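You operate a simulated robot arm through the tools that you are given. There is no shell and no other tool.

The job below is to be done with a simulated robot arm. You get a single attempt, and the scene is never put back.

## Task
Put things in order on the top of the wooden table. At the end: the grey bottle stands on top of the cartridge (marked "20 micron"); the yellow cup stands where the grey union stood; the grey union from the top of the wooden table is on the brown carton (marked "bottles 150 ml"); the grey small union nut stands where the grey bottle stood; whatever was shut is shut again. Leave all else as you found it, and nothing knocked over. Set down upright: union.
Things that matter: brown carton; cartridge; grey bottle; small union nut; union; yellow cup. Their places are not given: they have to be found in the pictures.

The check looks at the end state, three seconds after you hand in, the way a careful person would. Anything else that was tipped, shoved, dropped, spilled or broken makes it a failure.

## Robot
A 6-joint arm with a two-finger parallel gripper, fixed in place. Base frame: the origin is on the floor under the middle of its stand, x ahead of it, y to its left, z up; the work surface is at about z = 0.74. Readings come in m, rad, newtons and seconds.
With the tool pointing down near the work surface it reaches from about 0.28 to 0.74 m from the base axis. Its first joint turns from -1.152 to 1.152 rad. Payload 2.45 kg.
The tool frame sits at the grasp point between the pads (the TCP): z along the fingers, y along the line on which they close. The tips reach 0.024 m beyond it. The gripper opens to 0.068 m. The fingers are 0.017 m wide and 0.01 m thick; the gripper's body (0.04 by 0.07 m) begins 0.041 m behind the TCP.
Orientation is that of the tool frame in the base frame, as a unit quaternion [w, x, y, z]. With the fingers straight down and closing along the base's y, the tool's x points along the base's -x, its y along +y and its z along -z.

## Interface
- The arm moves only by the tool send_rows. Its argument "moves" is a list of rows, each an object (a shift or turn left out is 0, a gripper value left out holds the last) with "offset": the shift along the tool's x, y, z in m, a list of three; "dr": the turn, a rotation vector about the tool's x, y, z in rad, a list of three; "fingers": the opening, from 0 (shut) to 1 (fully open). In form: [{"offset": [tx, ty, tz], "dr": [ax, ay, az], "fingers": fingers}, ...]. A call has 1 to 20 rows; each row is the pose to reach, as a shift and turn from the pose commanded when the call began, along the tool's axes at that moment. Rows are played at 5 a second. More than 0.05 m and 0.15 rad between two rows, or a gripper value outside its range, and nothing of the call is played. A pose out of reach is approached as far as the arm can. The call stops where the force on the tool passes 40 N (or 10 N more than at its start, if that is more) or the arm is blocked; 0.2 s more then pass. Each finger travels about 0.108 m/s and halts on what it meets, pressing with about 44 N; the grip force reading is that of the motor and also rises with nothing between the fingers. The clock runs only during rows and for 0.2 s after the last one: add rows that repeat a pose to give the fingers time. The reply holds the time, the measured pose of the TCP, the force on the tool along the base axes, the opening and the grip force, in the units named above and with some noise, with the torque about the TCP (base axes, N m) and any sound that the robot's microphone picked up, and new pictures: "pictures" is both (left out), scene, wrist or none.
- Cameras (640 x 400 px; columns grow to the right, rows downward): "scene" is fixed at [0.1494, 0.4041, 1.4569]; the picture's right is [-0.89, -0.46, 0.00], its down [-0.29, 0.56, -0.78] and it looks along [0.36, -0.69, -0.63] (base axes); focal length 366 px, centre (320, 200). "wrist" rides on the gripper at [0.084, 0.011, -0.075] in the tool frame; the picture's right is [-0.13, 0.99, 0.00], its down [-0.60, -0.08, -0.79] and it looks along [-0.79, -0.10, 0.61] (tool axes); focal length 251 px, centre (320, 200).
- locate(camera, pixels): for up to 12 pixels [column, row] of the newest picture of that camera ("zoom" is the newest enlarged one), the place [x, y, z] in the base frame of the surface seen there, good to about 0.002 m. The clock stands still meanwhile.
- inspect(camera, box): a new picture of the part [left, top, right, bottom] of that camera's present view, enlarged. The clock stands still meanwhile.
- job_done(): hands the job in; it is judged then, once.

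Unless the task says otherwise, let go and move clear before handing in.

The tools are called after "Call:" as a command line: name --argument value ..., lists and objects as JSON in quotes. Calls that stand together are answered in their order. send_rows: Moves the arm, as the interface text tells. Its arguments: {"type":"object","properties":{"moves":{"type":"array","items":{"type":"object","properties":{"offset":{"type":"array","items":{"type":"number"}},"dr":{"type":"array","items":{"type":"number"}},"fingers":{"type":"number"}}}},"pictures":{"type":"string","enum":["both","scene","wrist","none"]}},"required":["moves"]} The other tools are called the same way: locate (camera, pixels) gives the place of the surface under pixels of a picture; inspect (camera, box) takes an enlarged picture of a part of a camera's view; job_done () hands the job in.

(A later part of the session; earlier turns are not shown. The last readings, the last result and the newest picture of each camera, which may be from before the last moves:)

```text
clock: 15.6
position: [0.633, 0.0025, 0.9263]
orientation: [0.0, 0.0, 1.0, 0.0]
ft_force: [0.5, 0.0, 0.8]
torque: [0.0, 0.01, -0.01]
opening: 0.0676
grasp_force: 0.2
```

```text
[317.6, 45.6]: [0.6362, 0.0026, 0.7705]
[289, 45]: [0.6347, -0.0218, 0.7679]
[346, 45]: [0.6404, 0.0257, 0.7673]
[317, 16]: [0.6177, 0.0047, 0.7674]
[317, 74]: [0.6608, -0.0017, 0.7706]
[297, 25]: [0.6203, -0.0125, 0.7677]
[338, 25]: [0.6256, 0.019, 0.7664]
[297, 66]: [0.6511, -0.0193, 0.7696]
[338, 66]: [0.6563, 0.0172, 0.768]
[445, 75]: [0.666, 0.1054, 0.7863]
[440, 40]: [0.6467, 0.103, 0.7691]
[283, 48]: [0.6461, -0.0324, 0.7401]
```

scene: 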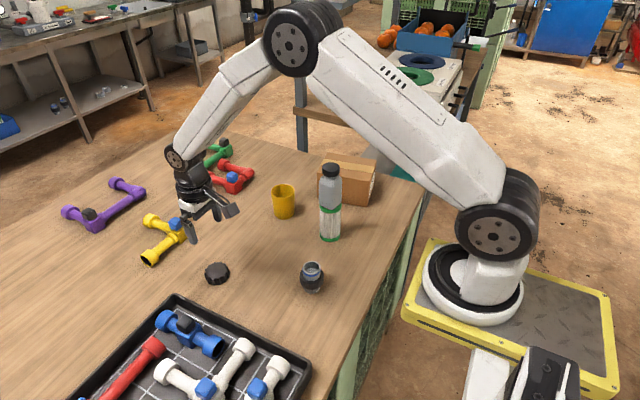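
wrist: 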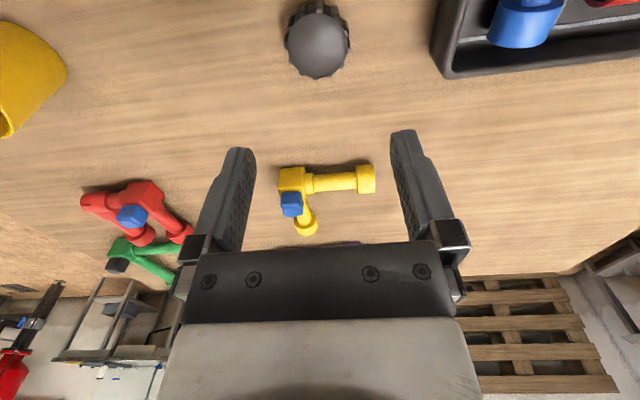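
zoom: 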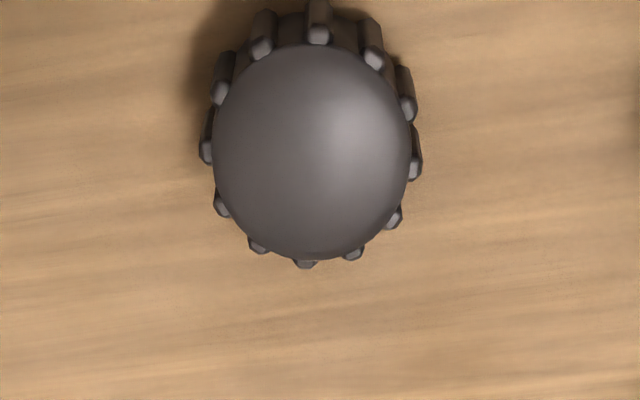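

The nut's middle is ≈(0.6375,0.002), top 0.769, about 0.055 m over the ribs. I'll shift 3.5 mm forward and descend to TCP z≈0.769.

Call:
send_rows --moves '[{"offset": [-0.0035, 0, 0.04], "fingers": 1}, {"offset": [-0.0035, 0, 0.08]}, {"offset": [-0.0035, 0, 0.12]}, {"offset": [-0.0035, 0, 0.145]}, {"offset": [-0.0035, 0, 0.16]}, {"offset": [-0.0035, 0, 0.16]}]'

Call:
inspect --camera "wrist" --box '[200, 60, 460, 260]'

```text
clock: 17.0
position: [0.638, 0.0008, 0.7679]
orientation: [0.0, 0.001, 1.0, 0.0]
ft_force: [-0.8, -0.4, -0.7]
torque: [-0.02, 0.04, 0.03]
opening: 0.0679
grasp_force: 0.1
```

scene: 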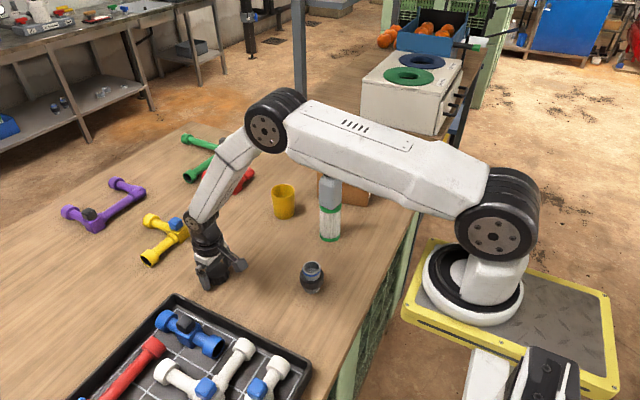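
wrist: 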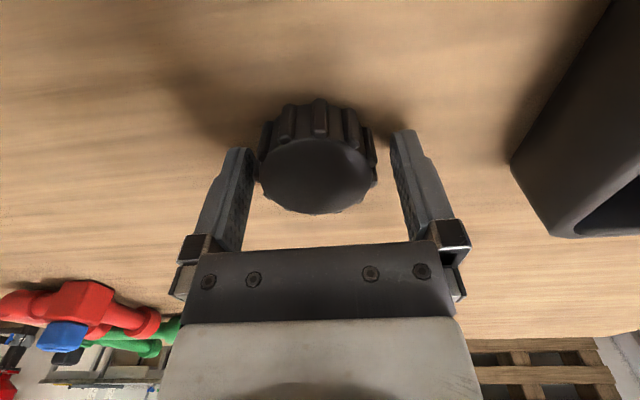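

```text
2.00 times, centred on (330, 160) of wrist
```

zoom: 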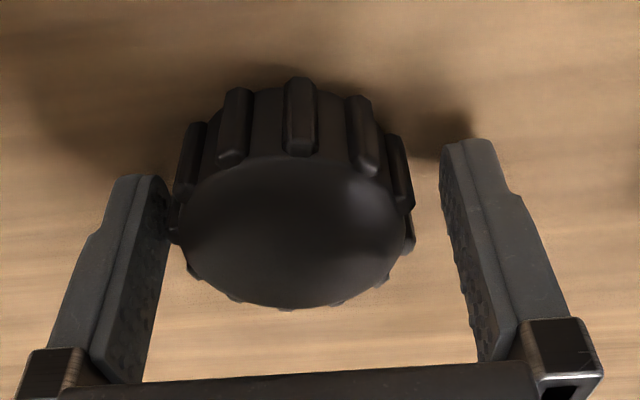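

The nut is about 1.5 mm left of the fingers' middle. I'll shift that much and close on it.

Call:
send_rows --moves '[{"offset": [0, -0.0018, 0], "fingers": 1}, {"offset": [0, -0.0018, 0], "fingers": 0.85}, {"offset": [0, -0.0018, 0], "fingers": 0.7}, {"offset": [0, -0.0018, 0], "fingers": 0.5}, {"offset": [0, -0.0018, 0], "fingers": 0.5}]'

```text
clock: 18.2
position: [0.6378, 0.0003, 0.7685]
orientation: [0.0, 0.0, 1.0, 0.0]
ft_force: [1.5, -0.4, -0.7]
torque: [0.01, 0.0, 0.03]
opening: 0.0564
grasp_force: 44.0
```

scene: 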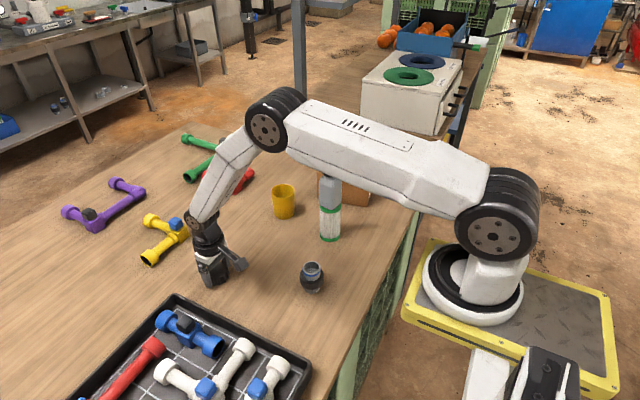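
wrist: 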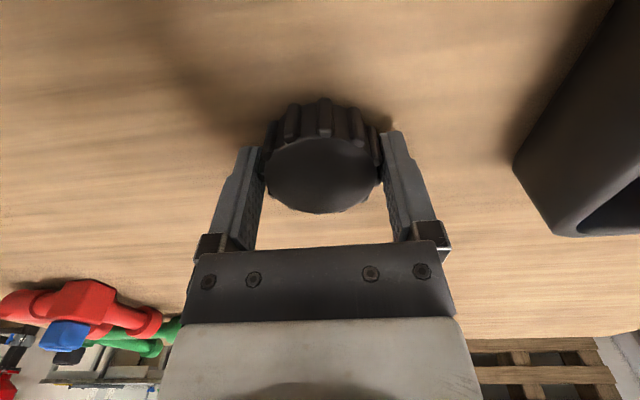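

The nut is gripped at 0.056. I'll lift it 6 cm and carry it over to the bottle's old place.

Call:
send_rows --moves '[{"offset": [0, 0, -0.03]}, {"offset": [0, 0, -0.06]}, {"offset": [0.01, -0.04, -0.06]}, {"offset": [0.02, -0.08, -0.06]}, {"offset": [0.03, -0.12, -0.06]}, {"offset": [0.0387, -0.159, -0.06]}, {"offset": [0.0387, -0.159, -0.06]}, {"offset": [0.0387, -0.159, -0.06]}]'

Call:
inspect --camera "scene" --box '[200, 180, 340, 280]'

```text
clock: 20.0
position: [0.6017, -0.1577, 0.8288]
orientation: [-0.001, 0.0, 1.0, 0.0]
ft_force: [-1.1, 0.1, 0.0]
torque: [0.01, 0.01, -0.01]
opening: 0.0563
grasp_force: 43.7
```

scene: 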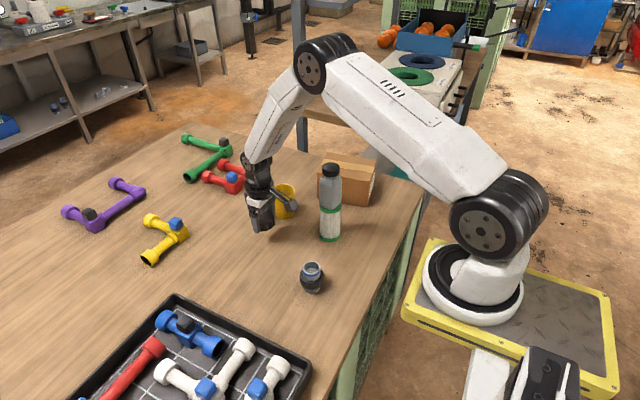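
wrist: 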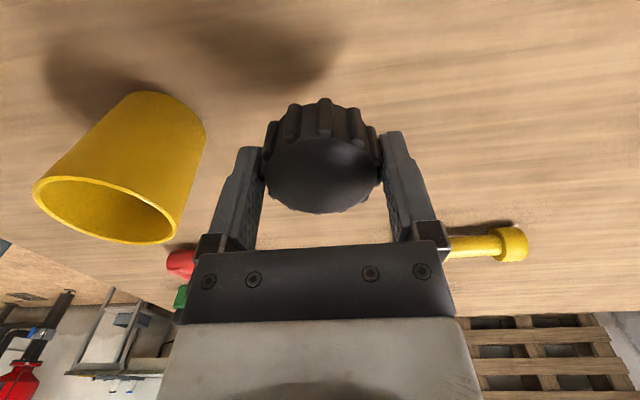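

```text
4.00 times, centred on (270, 230) of scene
```

zoom: 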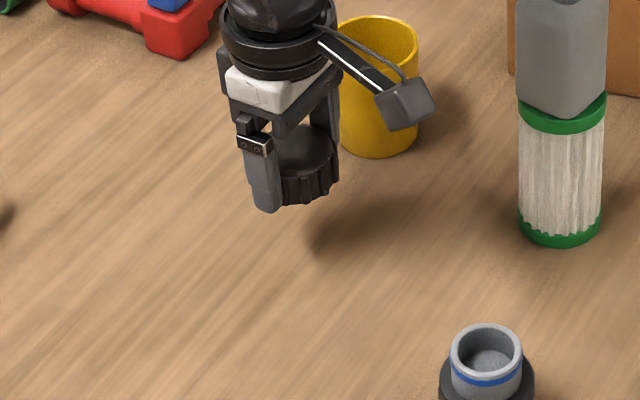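

The nut hangs above the bottle's old spot, well clear of the cup. I'll lower it until it touches the table.

Call:
send_rows --moves '[{"offset": [0, 0, 0.03]}, {"offset": [0, 0, 0.05]}, {"offset": [0, 0, 0.057]}, {"offset": [0, 0, 0.059]}, {"offset": [0, 0, 0.06]}, {"offset": [0, 0, 0.06]}]' --pictures "wrist"

```text
clock: 21.4
position: [0.5967, -0.1583, 0.7695]
orientation: [0.001, -0.001, 1.0, 0.0]
ft_force: [0.2, 0.4, 0.7]
torque: [-0.03, 0.02, -0.04]
opening: 0.0558
grasp_force: 43.9
```

wrist: 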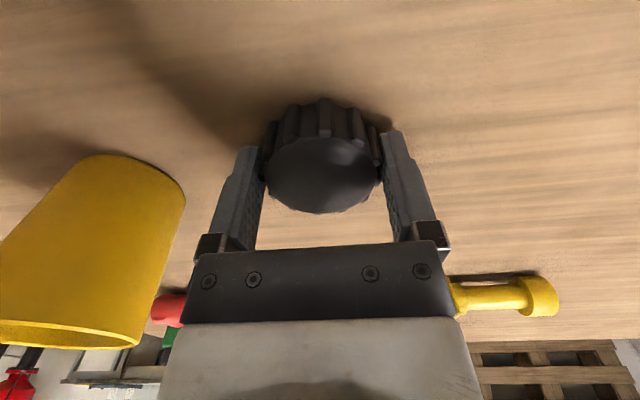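

Force is still near zero, so the nut is within about a millimetre of the table. I'll lower 1 mm more, then open.

Call:
send_rows --moves '[{"offset": [0, 0, 0.001]}, {"offset": [0, 0, 0.001]}]' --pictures "none"

```text
clock: 22.0
position: [0.5985, -0.1596, 0.7684]
orientation: [0.001, 0.001, 1.0, 0.0]
ft_force: [-1.4, -1.2, 7.0]
torque: [-0.08, 0.03, -0.03]
opening: 0.0563
grasp_force: 44.3
```

The nut now presses on the table with about 7 N. I'll open the fingers and rise.

Call:
send_rows --moves '[{"offset": [0, 0, 0], "fingers": 0.9}, {"offset": [0, 0, 0], "fingers": 1}, {"offset": [0, 0, 0], "fingers": 1}, {"offset": [0, 0, -0.03], "fingers": 1}, {"offset": [0, 0, -0.07], "fingers": 1}, {"offset": [0, 0, -0.115], "fingers": 1}, {"offset": [0, 0, -0.16], "fingers": 1}, {"offset": [0, 0, -0.16], "fingers": 1}]'

Call:
inspect --camera "scene" --box '[180, 140, 400, 300]'

Call:
locate --camera "wrist" --pixels '[[317, 45], [289, 45], [346, 45], [317, 20], [317, 70]]'

```text
clock: 23.8
position: [0.5998, -0.1561, 0.9311]
orientation: [0.0, -0.001, 1.0, 0.0]
ft_force: [0.8, -0.2, 0.3]
torque: [0.01, 0.03, 0.02]
opening: 0.0682
grasp_force: 0.1
```

scene: 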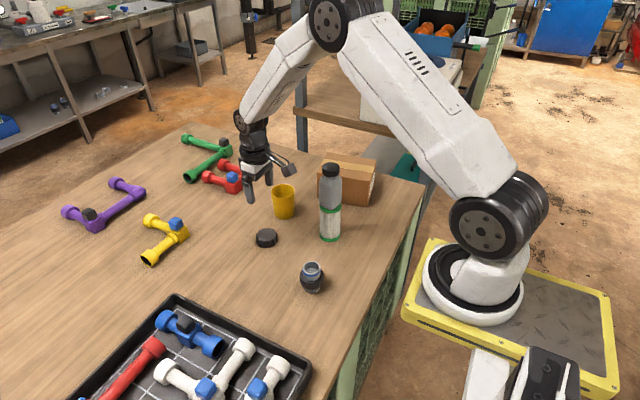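
wrist: 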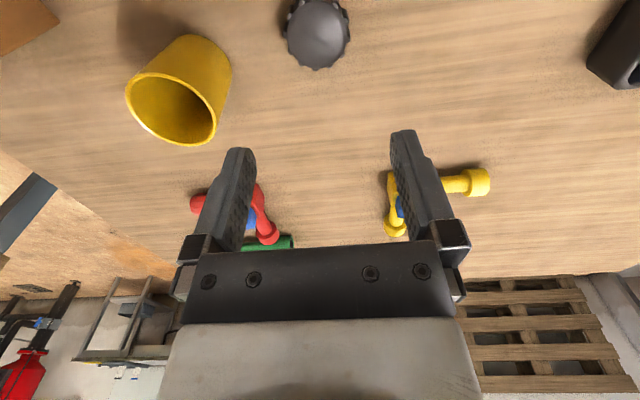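

```text
2.50 times, centred on (290, 220) of scene
```

zoom: 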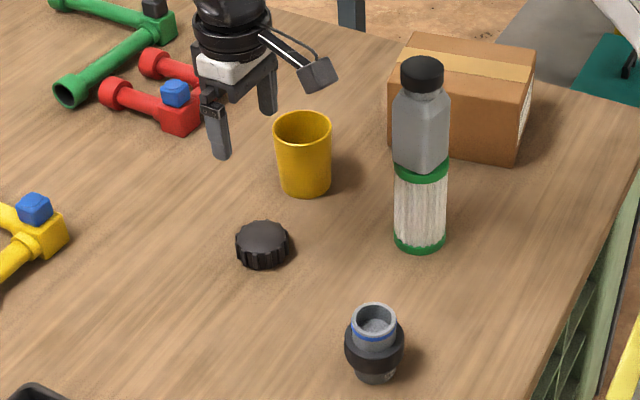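

```text
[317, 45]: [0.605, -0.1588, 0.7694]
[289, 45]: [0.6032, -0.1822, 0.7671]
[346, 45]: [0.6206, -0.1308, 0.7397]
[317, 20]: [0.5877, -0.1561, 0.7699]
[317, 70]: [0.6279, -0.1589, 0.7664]
```

The nut now stands where the bottle stood (centre ≈(0.599,-0.158)). Next I'll move over the union at ≈(0.420,-0.078).

Call:
send_rows --moves '[{"offset": [0.0356, 0.0161, 0], "fingers": 1}, {"offset": [0.0712, 0.0323, 0]}, {"offset": [0.1068, 0.0484, 0]}, {"offset": [0.1424, 0.0646, 0]}, {"offset": [0.178, 0.0807, 0]}, {"offset": [0.178, 0.0807, 0]}, {"offset": [0.178, 0.0807, 0]}]'

Call:
inspect --camera "wrist" --box '[240, 0, 400, 120]'

Call:
locate --camera "zoom" --pixels '[[300, 200], [250, 180], [370, 180], [310, 250], [310, 140], [310, 120], [220, 150], [410, 150]]'

```text
clock: 25.4
position: [0.4191, -0.0755, 0.9258]
orientation: [0.0, 0.0, 1.0, 0.0]
ft_force: [1.0, -1.1, -0.4]
torque: [-0.02, -0.01, 0.01]
opening: 0.068
grasp_force: 0.1
```

scene: 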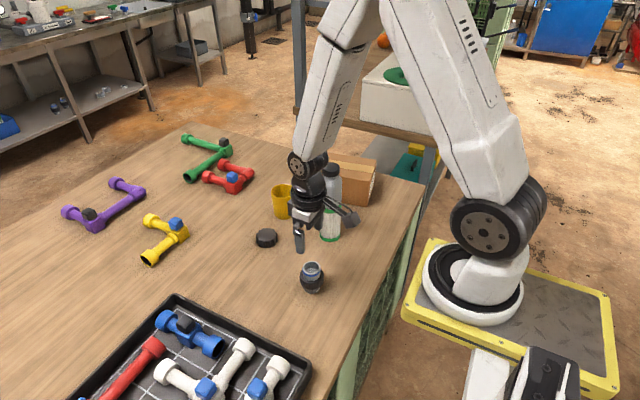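
wrist: 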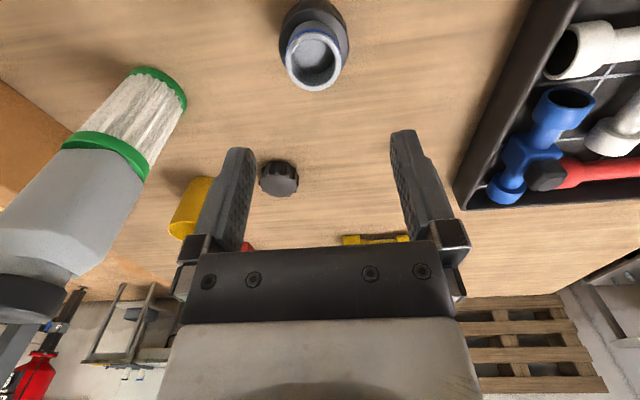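

```text
3.33 times, centred on (320, 60) of wrist
```

zoom: 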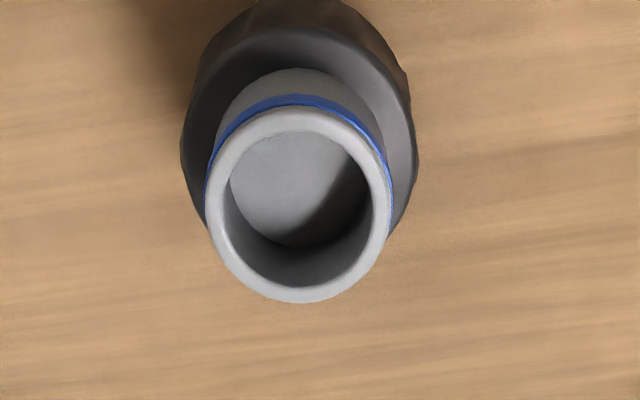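

```text
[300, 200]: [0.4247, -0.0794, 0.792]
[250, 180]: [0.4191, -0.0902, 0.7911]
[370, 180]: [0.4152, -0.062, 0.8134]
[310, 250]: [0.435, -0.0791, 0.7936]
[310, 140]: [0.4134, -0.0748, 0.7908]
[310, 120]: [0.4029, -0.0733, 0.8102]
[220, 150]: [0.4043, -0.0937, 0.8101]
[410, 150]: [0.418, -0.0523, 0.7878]
```

The union's rim is centred near zoom (300,205). I'll locate rim and ring edge points to fix its centre.

Call:
locate --camera "zoom" --pixels '[[217, 205], [382, 205], [299, 293], [299, 118], [240, 265], [358, 265], [240, 145], [358, 145], [185, 150], [413, 160], [300, 20], [300, 80]]'

```text
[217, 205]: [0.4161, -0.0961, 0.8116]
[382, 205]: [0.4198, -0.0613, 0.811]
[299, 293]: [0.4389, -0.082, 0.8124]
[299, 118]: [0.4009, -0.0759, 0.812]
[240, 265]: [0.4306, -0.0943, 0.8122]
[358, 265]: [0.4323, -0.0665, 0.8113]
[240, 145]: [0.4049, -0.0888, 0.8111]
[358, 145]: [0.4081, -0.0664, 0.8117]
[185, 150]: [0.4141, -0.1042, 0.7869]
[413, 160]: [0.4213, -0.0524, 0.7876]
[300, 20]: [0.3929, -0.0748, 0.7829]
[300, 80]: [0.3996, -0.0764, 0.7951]
```

The union's centre is (0.419,-0.079), ring about 0.052 m across, top 0.812. I'll descend so the fingers straddle the ring at TCP z≈0.78.

Call:
send_rows --moves '[{"offset": [0.0005, -0.002, 0.04], "fingers": 1}, {"offset": [0.0005, -0.002, 0.08]}, {"offset": [0.0005, -0.002, 0.115]}, {"offset": [0.0005, -0.002, 0.14]}, {"offset": [0.0005, -0.002, 0.1487]}, {"offset": [0.0005, -0.002, 0.1487]}]'

Call:
inspect --camera "wrist" --box '[200, 60, 460, 260]'

```text
clock: 26.8
position: [0.4191, -0.0791, 0.778]
orientation: [0.0, 0.001, 1.0, 0.0]
ft_force: [0.4, 0.2, -0.1]
torque: [-0.02, -0.04, -0.02]
opening: 0.0684
grasp_force: 0.0
```

scene: 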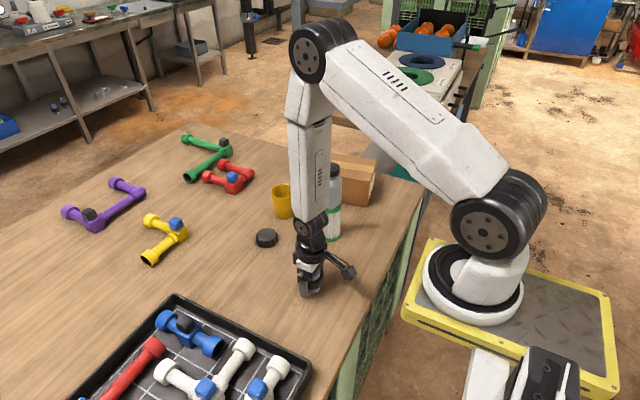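
wrist: 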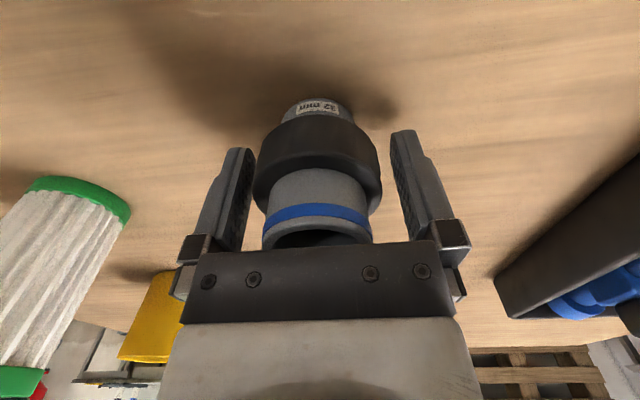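

```text
2.00 times, centred on (330, 160) of wrist
```

zoom: 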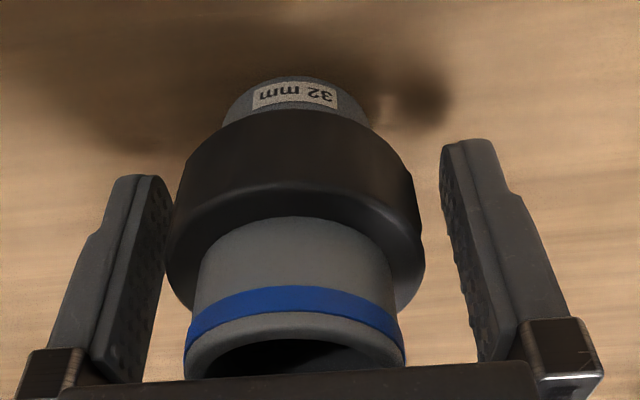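

The ring sits nearly centred between the pads (about 1 mm left). I'll shift 1 mm and close.

Call:
send_rows --moves '[{"offset": [0, -0.0012, 0], "fingers": 1}, {"offset": [0, -0.0012, 0], "fingers": 0.85}, {"offset": [0, -0.0012, 0], "fingers": 0.7}, {"offset": [0, -0.0012, 0], "fingers": 0.5}, {"offset": [0, -0.0012, 0], "fingers": 0.5}]' --pictures "wrist"

```text
clock: 28.0
position: [0.4191, -0.0808, 0.7791]
orientation: [0.0, 0.0, 1.0, 0.0]
ft_force: [-0.1, -0.1, 0.1]
torque: [0.0, 0.02, -0.01]
opening: 0.0562
grasp_force: 43.6
```

wrist: 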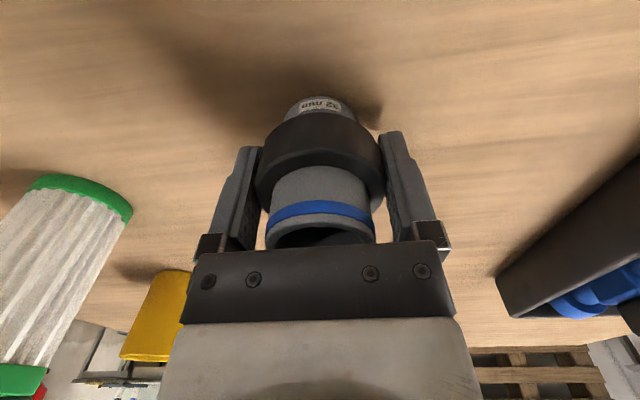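

The union is gripped at 0.056. I'll lift it straight up to TCP z≈1.07 so it passes well above the bottle stack.

Call:
send_rows --moves '[{"offset": [0, 0, -0.02]}, {"offset": [0, 0, -0.06]}, {"offset": [0, 0, -0.105]}, {"offset": [0, 0, -0.15]}, {"offset": [0, 0, -0.195]}, {"offset": [0, 0, -0.24]}, {"offset": [0, 0, -0.285]}, {"offset": [0, 0, -0.3]}, {"offset": [0, 0, -0.3]}]'

```text
clock: 30.0
position: [0.4203, -0.0813, 1.0799]
orientation: [0.0, 0.0, 1.0, 0.0]
ft_force: [0.1, 0.1, -1.4]
torque: [-0.03, 0.02, 0.0]
opening: 0.056
grasp_force: 44.1
```

scene: 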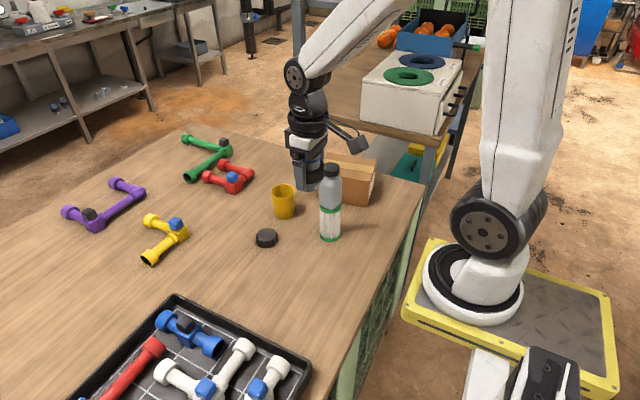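
wrist: 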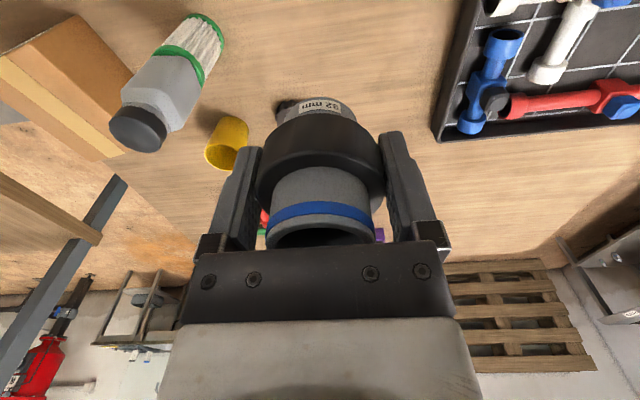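

The union is held upright, its underside near 1.04, above the bottle's top at 0.97. I'll carry it round on the far side of the stack to above the carton.

Call:
send_rows --moves '[{"offset": [-0.028, -0.03, 0]}, {"offset": [-0.056, -0.06, 0]}, {"offset": [-0.084, -0.09, 0]}, {"offset": [-0.11, -0.12, 0]}, {"offset": [-0.118, -0.163, 0]}, {"offset": [-0.12, -0.206, 0]}, {"offset": [-0.115, -0.25, 0]}, {"offset": [-0.105, -0.293, 0]}, {"offset": [-0.092, -0.335, 0]}, {"offset": [-0.0795, -0.3758, 0]}, {"offset": [-0.0795, -0.3758, 0]}, {"offset": [-0.0795, -0.3758, 0]}]'

Call:
inspect --camera "scene" --box '[260, 80, 420, 220]'

```text
clock: 32.6
position: [0.5022, -0.4548, 1.0777]
orientation: [0.0, 0.0, 1.0, 0.0]
ft_force: [0.2, 0.3, -1.2]
torque: [0.0, 0.0, 0.0]
opening: 0.0559
grasp_force: 44.0
```

scene: 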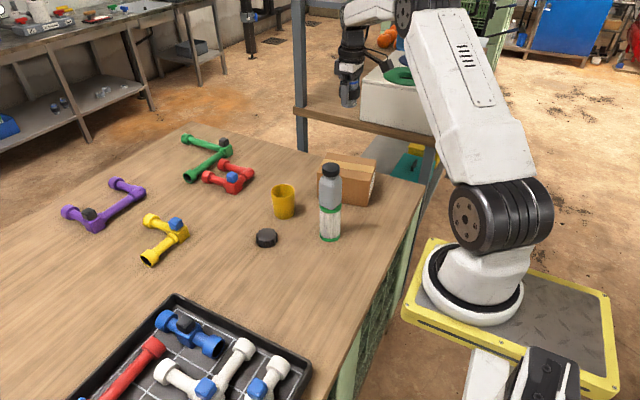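
wrist: 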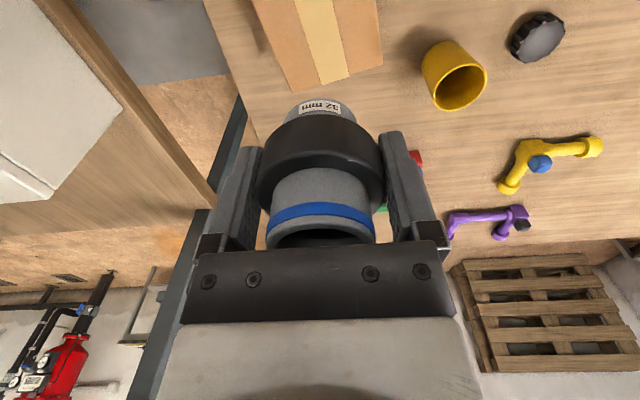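

```text
2.86 times, centred on (340, 150) of scene
```

zoom: 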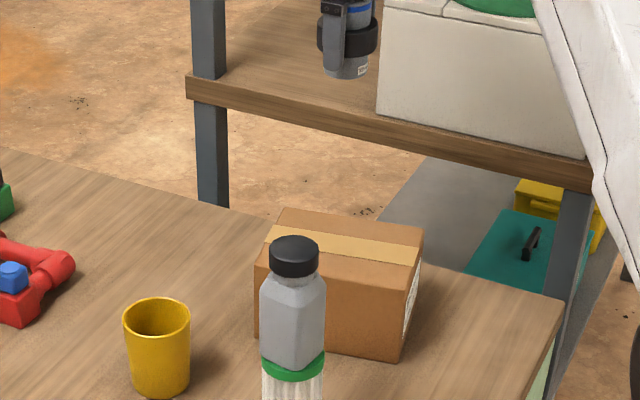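

The union hangs over the carton at wrist (320,110) with the carton top behind at (320,40). I'll check the carton's top and the shelf distances before lowering.

Call:
locate --camera "wrist" --pixels '[[290, 90], [380, 62], [255, 10], [320, 30], [360, 10], [160, 120], [215, 100], [130, 60]]'

Call:
locate --camera "scene" --pixels '[[300, 110], [345, 122], [430, 140], [300, 150], [350, 160], [322, 158], [375, 165], [345, 105], [340, 95], [347, 103]]'

```text
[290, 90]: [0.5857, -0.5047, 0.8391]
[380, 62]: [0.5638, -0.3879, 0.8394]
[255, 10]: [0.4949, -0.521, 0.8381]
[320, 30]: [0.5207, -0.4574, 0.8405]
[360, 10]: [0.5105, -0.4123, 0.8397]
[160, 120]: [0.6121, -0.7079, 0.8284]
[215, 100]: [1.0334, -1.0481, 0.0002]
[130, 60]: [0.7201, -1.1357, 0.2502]
```

```text
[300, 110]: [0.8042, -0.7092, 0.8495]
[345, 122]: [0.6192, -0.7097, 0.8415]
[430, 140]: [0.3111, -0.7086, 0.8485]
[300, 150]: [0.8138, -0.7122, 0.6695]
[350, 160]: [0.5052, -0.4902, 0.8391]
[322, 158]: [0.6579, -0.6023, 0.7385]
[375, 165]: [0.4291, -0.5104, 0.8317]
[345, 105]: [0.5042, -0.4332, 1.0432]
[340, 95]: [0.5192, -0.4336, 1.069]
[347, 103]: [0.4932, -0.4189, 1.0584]
```

Carton top is at z≈0.840, its centre ≈(0.499,-0.463); the shelf edge is far enough at y=-0.709. I'll lower the union to just above the top.

Call:
send_rows --moves '[{"offset": [0, -0.004, 0.04]}, {"offset": [0, -0.004, 0.085]}, {"offset": [0, -0.004, 0.13]}, {"offset": [0, -0.004, 0.165]}, {"offset": [0, -0.004, 0.187]}, {"offset": [0, -0.004, 0.195]}, {"offset": [0, -0.004, 0.195]}]'

Call:
inspect --camera "scene" --box '[290, 110, 410, 210]'

```text
clock: 34.2
position: [0.5008, -0.4618, 0.8837]
orientation: [0.0, 0.0, 1.0, 0.0]
ft_force: [0.2, -0.2, -1.9]
torque: [-0.01, 0.0, 0.0]
opening: 0.0559
grasp_force: 43.9
```

scene: 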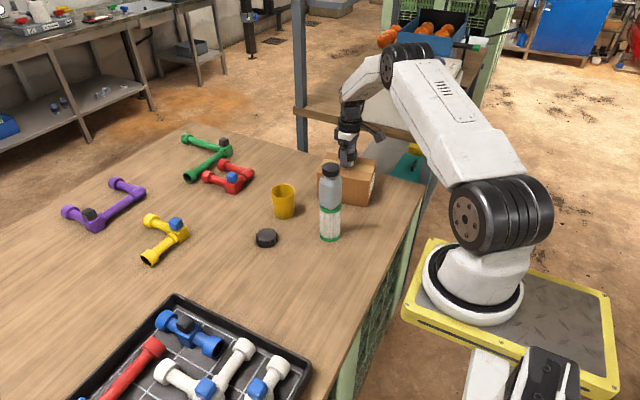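
wrist: 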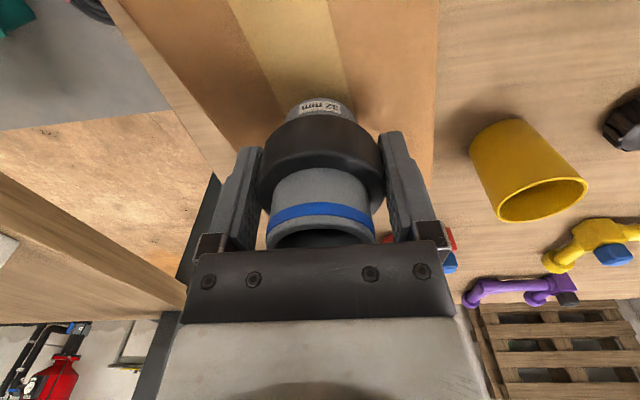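

```text
4.00 times, centred on (350, 160) of scene
```

zoom: 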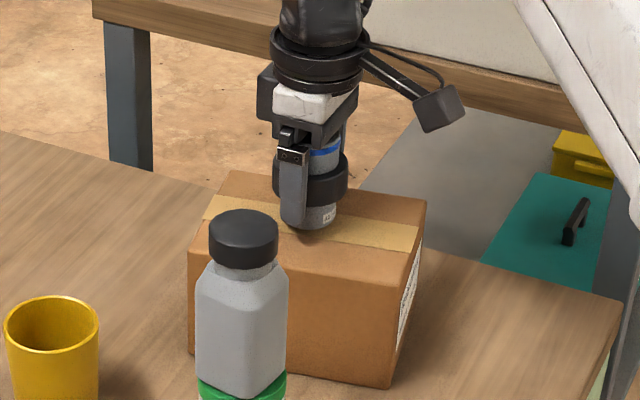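

The union is a few millimetres above the carton's tape, near the middle. I'll lower it in small steps and watch the force.

Call:
send_rows --moves '[{"offset": [0, 0, 0.002]}, {"offset": [0, 0, 0.004]}, {"offset": [0, 0, 0.005]}, {"offset": [0, 0, 0.005]}]' --pictures "none"

```text
clock: 35.2
position: [0.4998, -0.4609, 0.8795]
orientation: [0.0, 0.0, 1.0, -0.001]
ft_force: [0.4, -0.9, -1.7]
torque: [0.0, -0.01, 0.0]
opening: 0.0561
grasp_force: 43.8
```

Call:
send_rows --moves '[{"offset": [0, 0, 0.001]}, {"offset": [0, 0, 0.001]}]' --pictures "none"

Call:
inspect --camera "scene" --box '[320, 130, 380, 190]'

```text
clock: 35.8
position: [0.5, -0.4604, 0.8778]
orientation: [0.0, 0.0, 1.0, 0.001]
ft_force: [-0.9, 0.8, 2.6]
torque: [0.07, -0.03, 0.02]
opening: 0.0561
grasp_force: 43.7
```

```text
6.67 times, centred on (350, 160) of scene
```

zoom: 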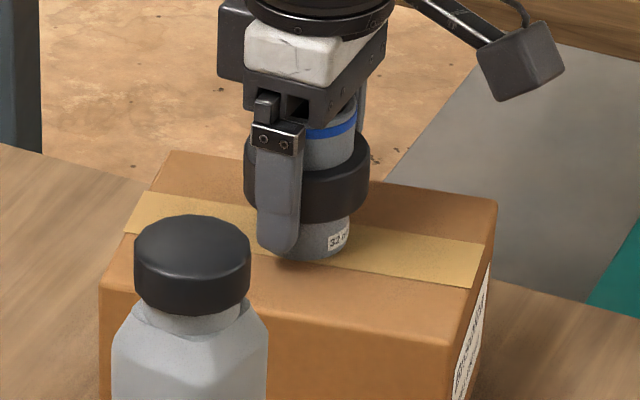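

The force went from −1.7 to +2.6 N, so the union rests on the carton. I'll open the fingers and rise.

Call:
send_rows --moves '[{"offset": [0, 0, 0.0003], "fingers": 0.9}, {"offset": [0, 0, 0.0003], "fingers": 1}, {"offset": [0, 0, 0.0003], "fingers": 1}, {"offset": [0, 0, -0.02], "fingers": 1}, {"offset": [0, 0, -0.06], "fingers": 1}, {"offset": [0, 0, -0.105], "fingers": 1}, {"offset": [0, 0, -0.15], "fingers": 1}, {"offset": [0, 0, -0.19], "fingers": 1}, {"offset": [0, 0, -0.19], "fingers": 1}]'

Call:
inspect --camera "scene" --box '[180, 110, 400, 300]'

```text
clock: 37.8
position: [0.5002, -0.4591, 1.0695]
orientation: [0.001, 0.0, 1.0, 0.0]
ft_force: [0.2, -0.3, 0.1]
torque: [0.02, 0.05, 0.01]
opening: 0.0679
grasp_force: 0.1
```

scene: 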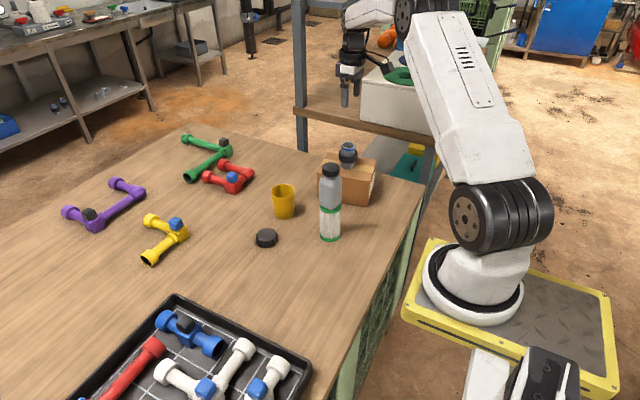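
wrist: 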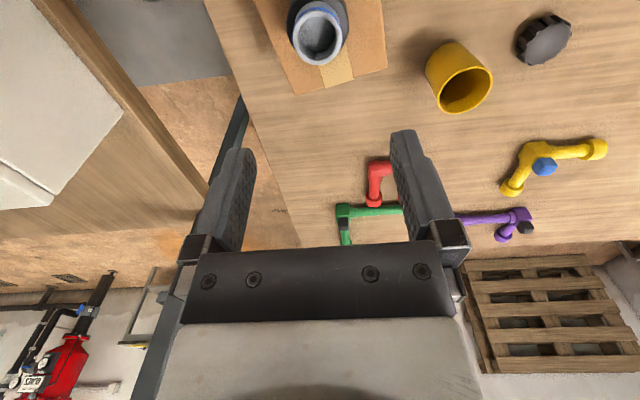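

```text
2.11 times, centred on (290, 205) of scene
```

zoom: 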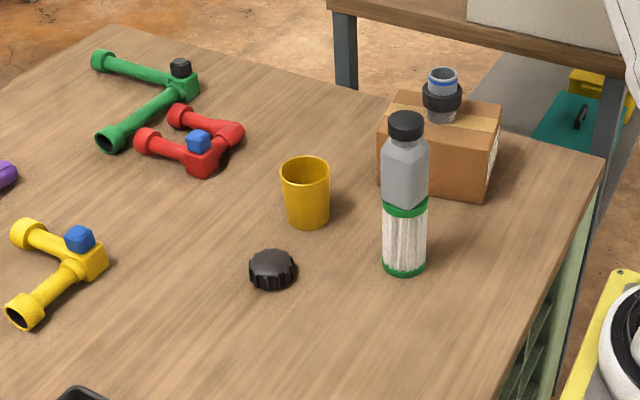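

The union stands upright on the carton. Now the cup: I'll enlarge it in the wrist view (460,78) and measure rim and wall.

Call:
inspect --camera "wrist" --box '[410, 30, 510, 130]'

Call:
locate --camera "zoom" --pixels '[[115, 300], [320, 185], [160, 185], [265, 325], [90, 240], [325, 240], [220, 260], [220, 230], [150, 315], [200, 170], [310, 280], [120, 215]]'

```text
4.00 times, centred on (460, 80) of wrist
```

zoom: 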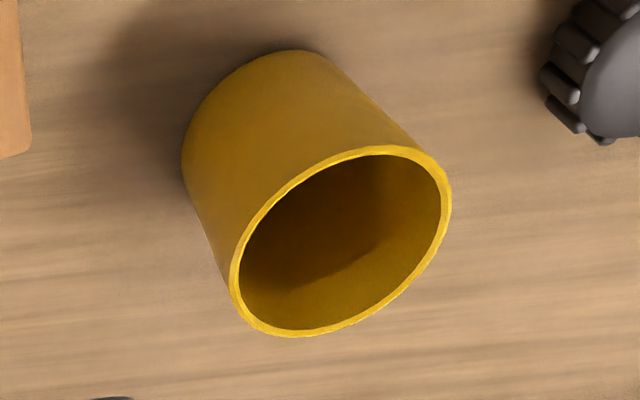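

```text
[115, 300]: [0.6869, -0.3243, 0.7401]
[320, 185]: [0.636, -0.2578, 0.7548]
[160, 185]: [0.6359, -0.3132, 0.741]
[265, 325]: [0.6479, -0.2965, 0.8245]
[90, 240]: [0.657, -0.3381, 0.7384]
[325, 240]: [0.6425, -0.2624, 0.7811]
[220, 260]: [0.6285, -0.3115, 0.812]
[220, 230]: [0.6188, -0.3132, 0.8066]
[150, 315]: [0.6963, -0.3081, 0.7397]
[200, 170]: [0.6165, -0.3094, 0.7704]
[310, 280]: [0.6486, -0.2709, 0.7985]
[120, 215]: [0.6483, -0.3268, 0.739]
```

The cup is empty with a thin wall (about 2–3 mm). I'll locate points around the rim and inside bottom.

Call:
locate --camera "zoom" --pixels '[[235, 270], [260, 322], [300, 333], [380, 305], [430, 255], [447, 205], [430, 163], [380, 150], [310, 172], [260, 215], [330, 230], [300, 280]]'

```text
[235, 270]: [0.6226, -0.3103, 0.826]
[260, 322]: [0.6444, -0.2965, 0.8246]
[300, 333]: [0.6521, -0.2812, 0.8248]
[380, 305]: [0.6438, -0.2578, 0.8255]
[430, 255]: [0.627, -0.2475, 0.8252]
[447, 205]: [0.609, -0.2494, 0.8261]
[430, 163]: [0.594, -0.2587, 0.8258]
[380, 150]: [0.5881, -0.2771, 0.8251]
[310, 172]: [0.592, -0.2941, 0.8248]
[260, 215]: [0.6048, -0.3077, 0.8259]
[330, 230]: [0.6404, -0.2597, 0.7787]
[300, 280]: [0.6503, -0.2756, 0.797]
```

The cup rim's centre is ≈(0.620,-0.279), rim about 0.066 m across — too wide for the 0.068 opening, so I'll grip its wall with one finger inside. I'll go to above the wall on the far-left side with yaw 0.6, keeping the wrist camera away from the bottle stack.

Call:
send_rows --moves '[{"offset": [-0.0199, 0.0298, 0], "dr": [0, 0, 0.0857], "fingers": 1}, {"offset": [-0.0397, 0.0596, 0], "dr": [0, 0, 0.1714]}, {"offset": [-0.0596, 0.0894, 0], "dr": [0, 0, 0.2571]}, {"offset": [-0.0794, 0.1191, 0.02], "dr": [0, 0, 0.3429]}, {"offset": [-0.0993, 0.1489, 0.04], "dr": [0, 0, 0.4286]}, {"offset": [-0.1191, 0.1787, 0.06], "dr": [0, 0, 0.5143]}, {"offset": [-0.139, 0.2085, 0.09], "dr": [0, 0, 0.6]}, {"offset": [-0.139, 0.2085, 0.13], "dr": [0, 0, 0.6], "fingers": 0.5}, {"offset": [-0.139, 0.2085, 0.13], "dr": [0, 0, 0.6], "fingers": 0.5}]'

Call:
inspect --camera "wrist" --box '[220, 0, 420, 140]'

Call:
inspect --camera "scene" --box '[220, 120, 380, 260]'

```text
clock: 39.8
position: [0.6394, -0.2499, 0.9351]
orientation: [0.0, 0.296, 0.955, 0.0]
ft_force: [0.0, 0.2, -0.1]
torque: [0.02, -0.06, 0.0]
opening: 0.0341
grasp_force: 0.1
```

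scene: 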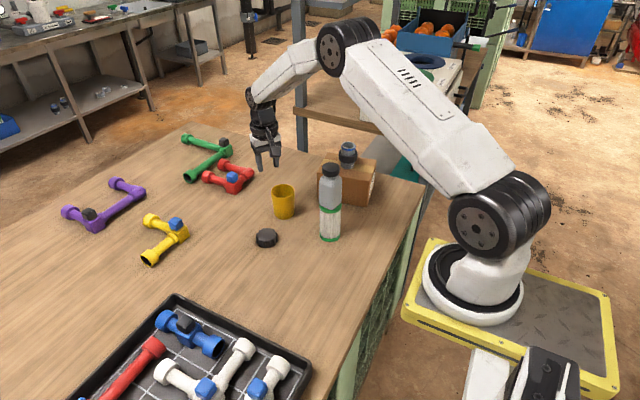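
wrist: 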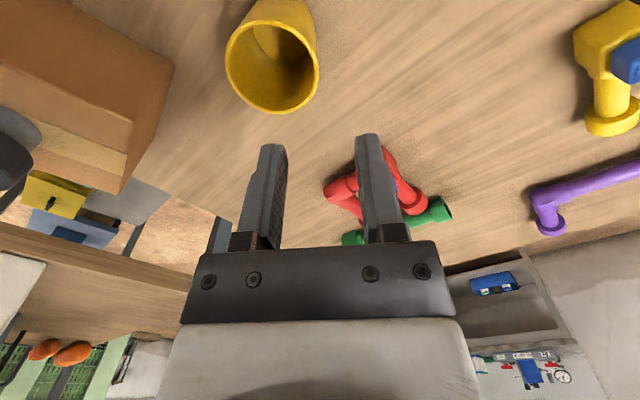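

```text
2.86 times, centred on (320, 70) of wrist
```

zoom: 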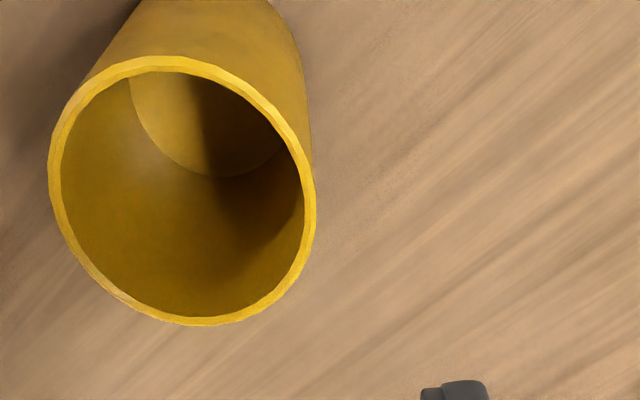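

```text
2.86 times, centred on (300, 190) of scene
```

zoom: 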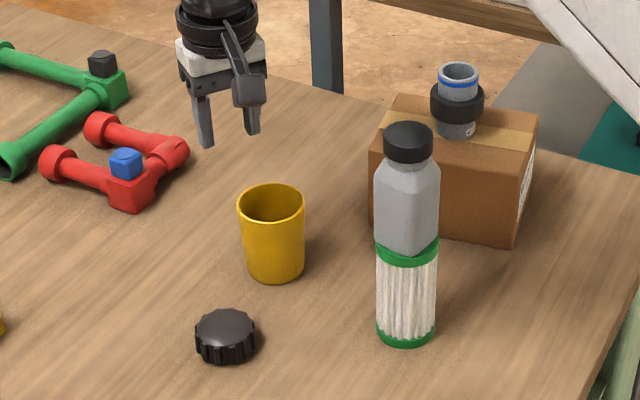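

The rim's right edge at wrist (318,66) lies almost exactly under the TCP. I'll locate the rim there and around to refine.

Call:
locate --camera "zoom" --pixels '[[309, 190], [305, 240], [295, 140], [55, 160], [180, 63], [200, 320], [275, 290], [90, 80], [85, 265], [260, 95], [200, 140], [250, 200]]'

```text
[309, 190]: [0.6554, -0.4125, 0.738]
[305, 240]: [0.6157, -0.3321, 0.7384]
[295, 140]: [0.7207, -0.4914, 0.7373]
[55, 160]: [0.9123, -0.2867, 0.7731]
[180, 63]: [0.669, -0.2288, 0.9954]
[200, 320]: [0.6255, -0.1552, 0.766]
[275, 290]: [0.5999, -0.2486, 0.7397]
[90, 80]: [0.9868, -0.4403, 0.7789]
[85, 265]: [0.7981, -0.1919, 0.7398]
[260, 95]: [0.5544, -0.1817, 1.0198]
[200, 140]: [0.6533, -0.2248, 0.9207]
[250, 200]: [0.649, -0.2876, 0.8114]
```

Those points were read from the scene zoom, so I'll repeat with wrist pixels.

Call:
locate --camera "wrist" --pixels '[[316.3, 66.5], [314.9, 84], [311.2, 49], [228.0, 56], [271, 22], [278, 112], [304.2, 101.5], [239.5, 28], [238, 92.7], [299, 33.2], [280, 45], [316.3, 75]]'

```text
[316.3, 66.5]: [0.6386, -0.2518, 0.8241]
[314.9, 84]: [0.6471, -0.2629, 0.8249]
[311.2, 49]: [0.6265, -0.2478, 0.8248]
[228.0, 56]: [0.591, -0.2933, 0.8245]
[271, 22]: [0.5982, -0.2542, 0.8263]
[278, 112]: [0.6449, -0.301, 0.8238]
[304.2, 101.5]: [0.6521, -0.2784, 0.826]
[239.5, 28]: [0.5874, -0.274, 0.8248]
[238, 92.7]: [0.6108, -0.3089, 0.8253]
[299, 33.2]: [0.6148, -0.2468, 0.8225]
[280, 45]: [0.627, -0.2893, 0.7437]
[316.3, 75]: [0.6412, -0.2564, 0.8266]
```

The wall's mid point under the closing line is ≈(0.638,-0.252), about 3 mm to tool −y of the TCP. I'll shift, tilt 0.045 rad to match the cup's taper, and come down to just above the rim.

Call:
send_rows --moves '[{"offset": [0, -0.003, 0], "dr": [0.045, 0, 0], "fingers": 0.5}, {"offset": [0, -0.003, 0.04], "dr": [0.045, 0, 0]}, {"offset": [0, -0.003, 0.07], "dr": [0.045, 0, 0]}, {"offset": [0, -0.003, 0.07], "dr": [0.045, 0, 0]}]'

Call:
inspect --camera "wrist" --box '[200, 60, 440, 260]'

Call:
inspect --camera "scene" --box '[240, 140, 350, 250]'

```text
clock: 40.8
position: [0.635, -0.2531, 0.8667]
orientation: [-0.007, 0.295, 0.955, -0.022]
ft_force: [-0.2, 0.0, 0.5]
torque: [-0.01, 0.02, -0.02]
opening: 0.0338
grasp_force: 0.0
```

scene: 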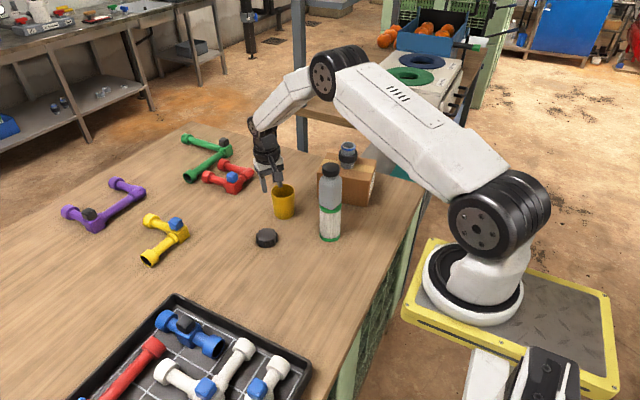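
wrist: 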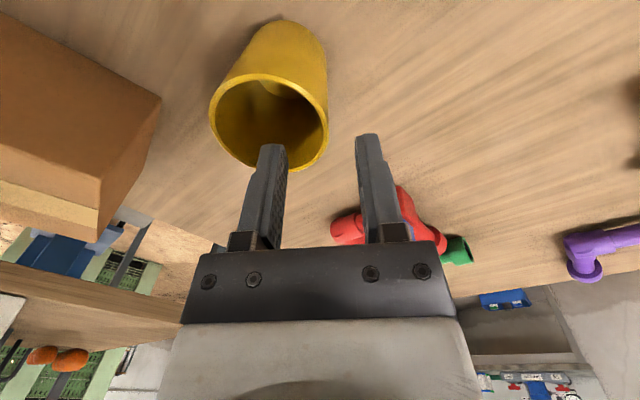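

```text
2.00 times, centred on (320, 160) of wrist
```

zoom: 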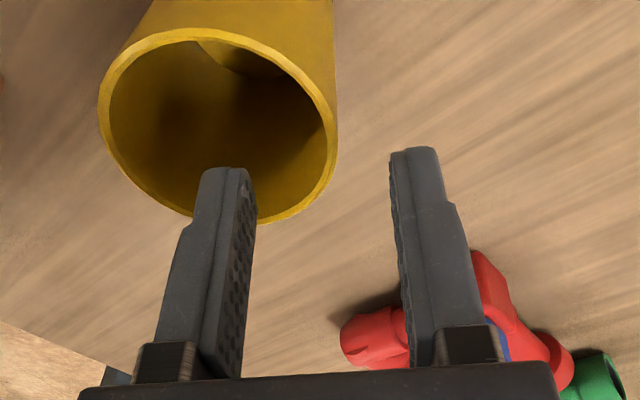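

```text
3.64 times, centred on (295, 195) of scene
```

zoom: 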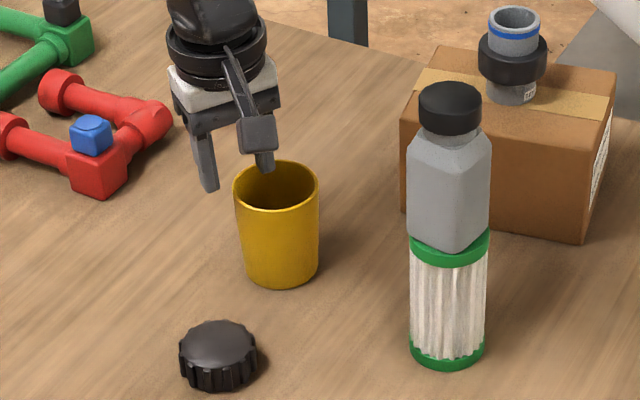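

The rim's right wall (zoom 330,150) lies midway between the two fingers, inner finger over the cup's opening. I'll lower straight down 6 cm.

Call:
send_rows --moves '[{"offset": [0, 0.0009, 0.02], "fingers": 0.5}, {"offset": [0, 0.0018, 0.04]}, {"offset": [0, 0.0027, 0.06]}, {"offset": [0, 0.0027, 0.06]}]'

Call:
inspect --camera "wrist" --box '[200, 60, 440, 260]'

Call:
inspect --camera "scene" --box '[240, 140, 350, 250]'

```text
clock: 41.8
position: [0.6368, -0.2544, 0.806]
orientation: [-0.007, 0.296, 0.955, -0.021]
ft_force: [0.5, 0.0, 0.3]
torque: [0.02, -0.01, 0.02]
opening: 0.0342
grasp_force: 0.1
```

scene: 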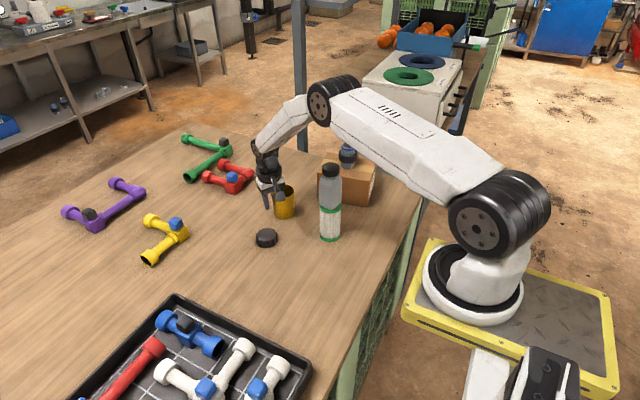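
wrist: 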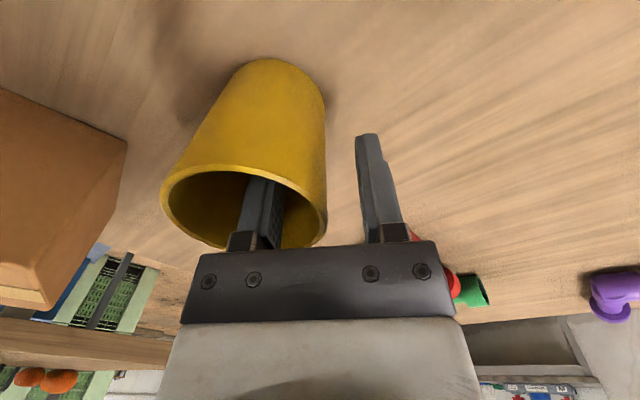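

```text
2.00 times, centred on (320, 160) of wrist
```

zoom: 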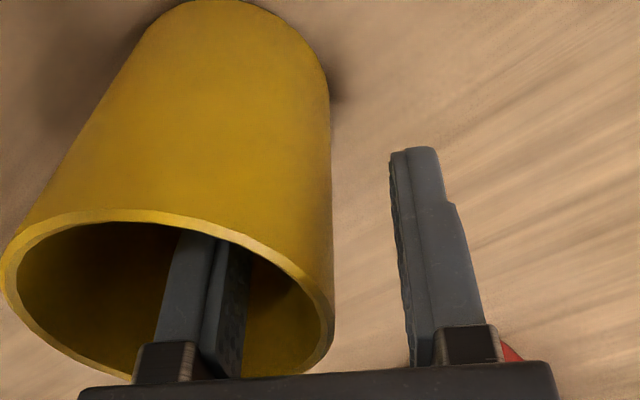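

```text
3.64 times, centred on (295, 195) of scene
```

zoom: 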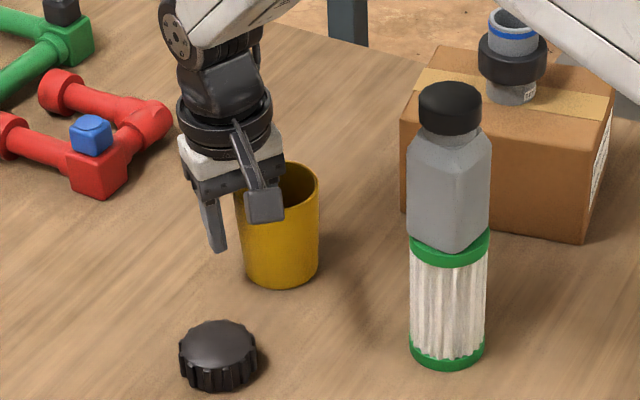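

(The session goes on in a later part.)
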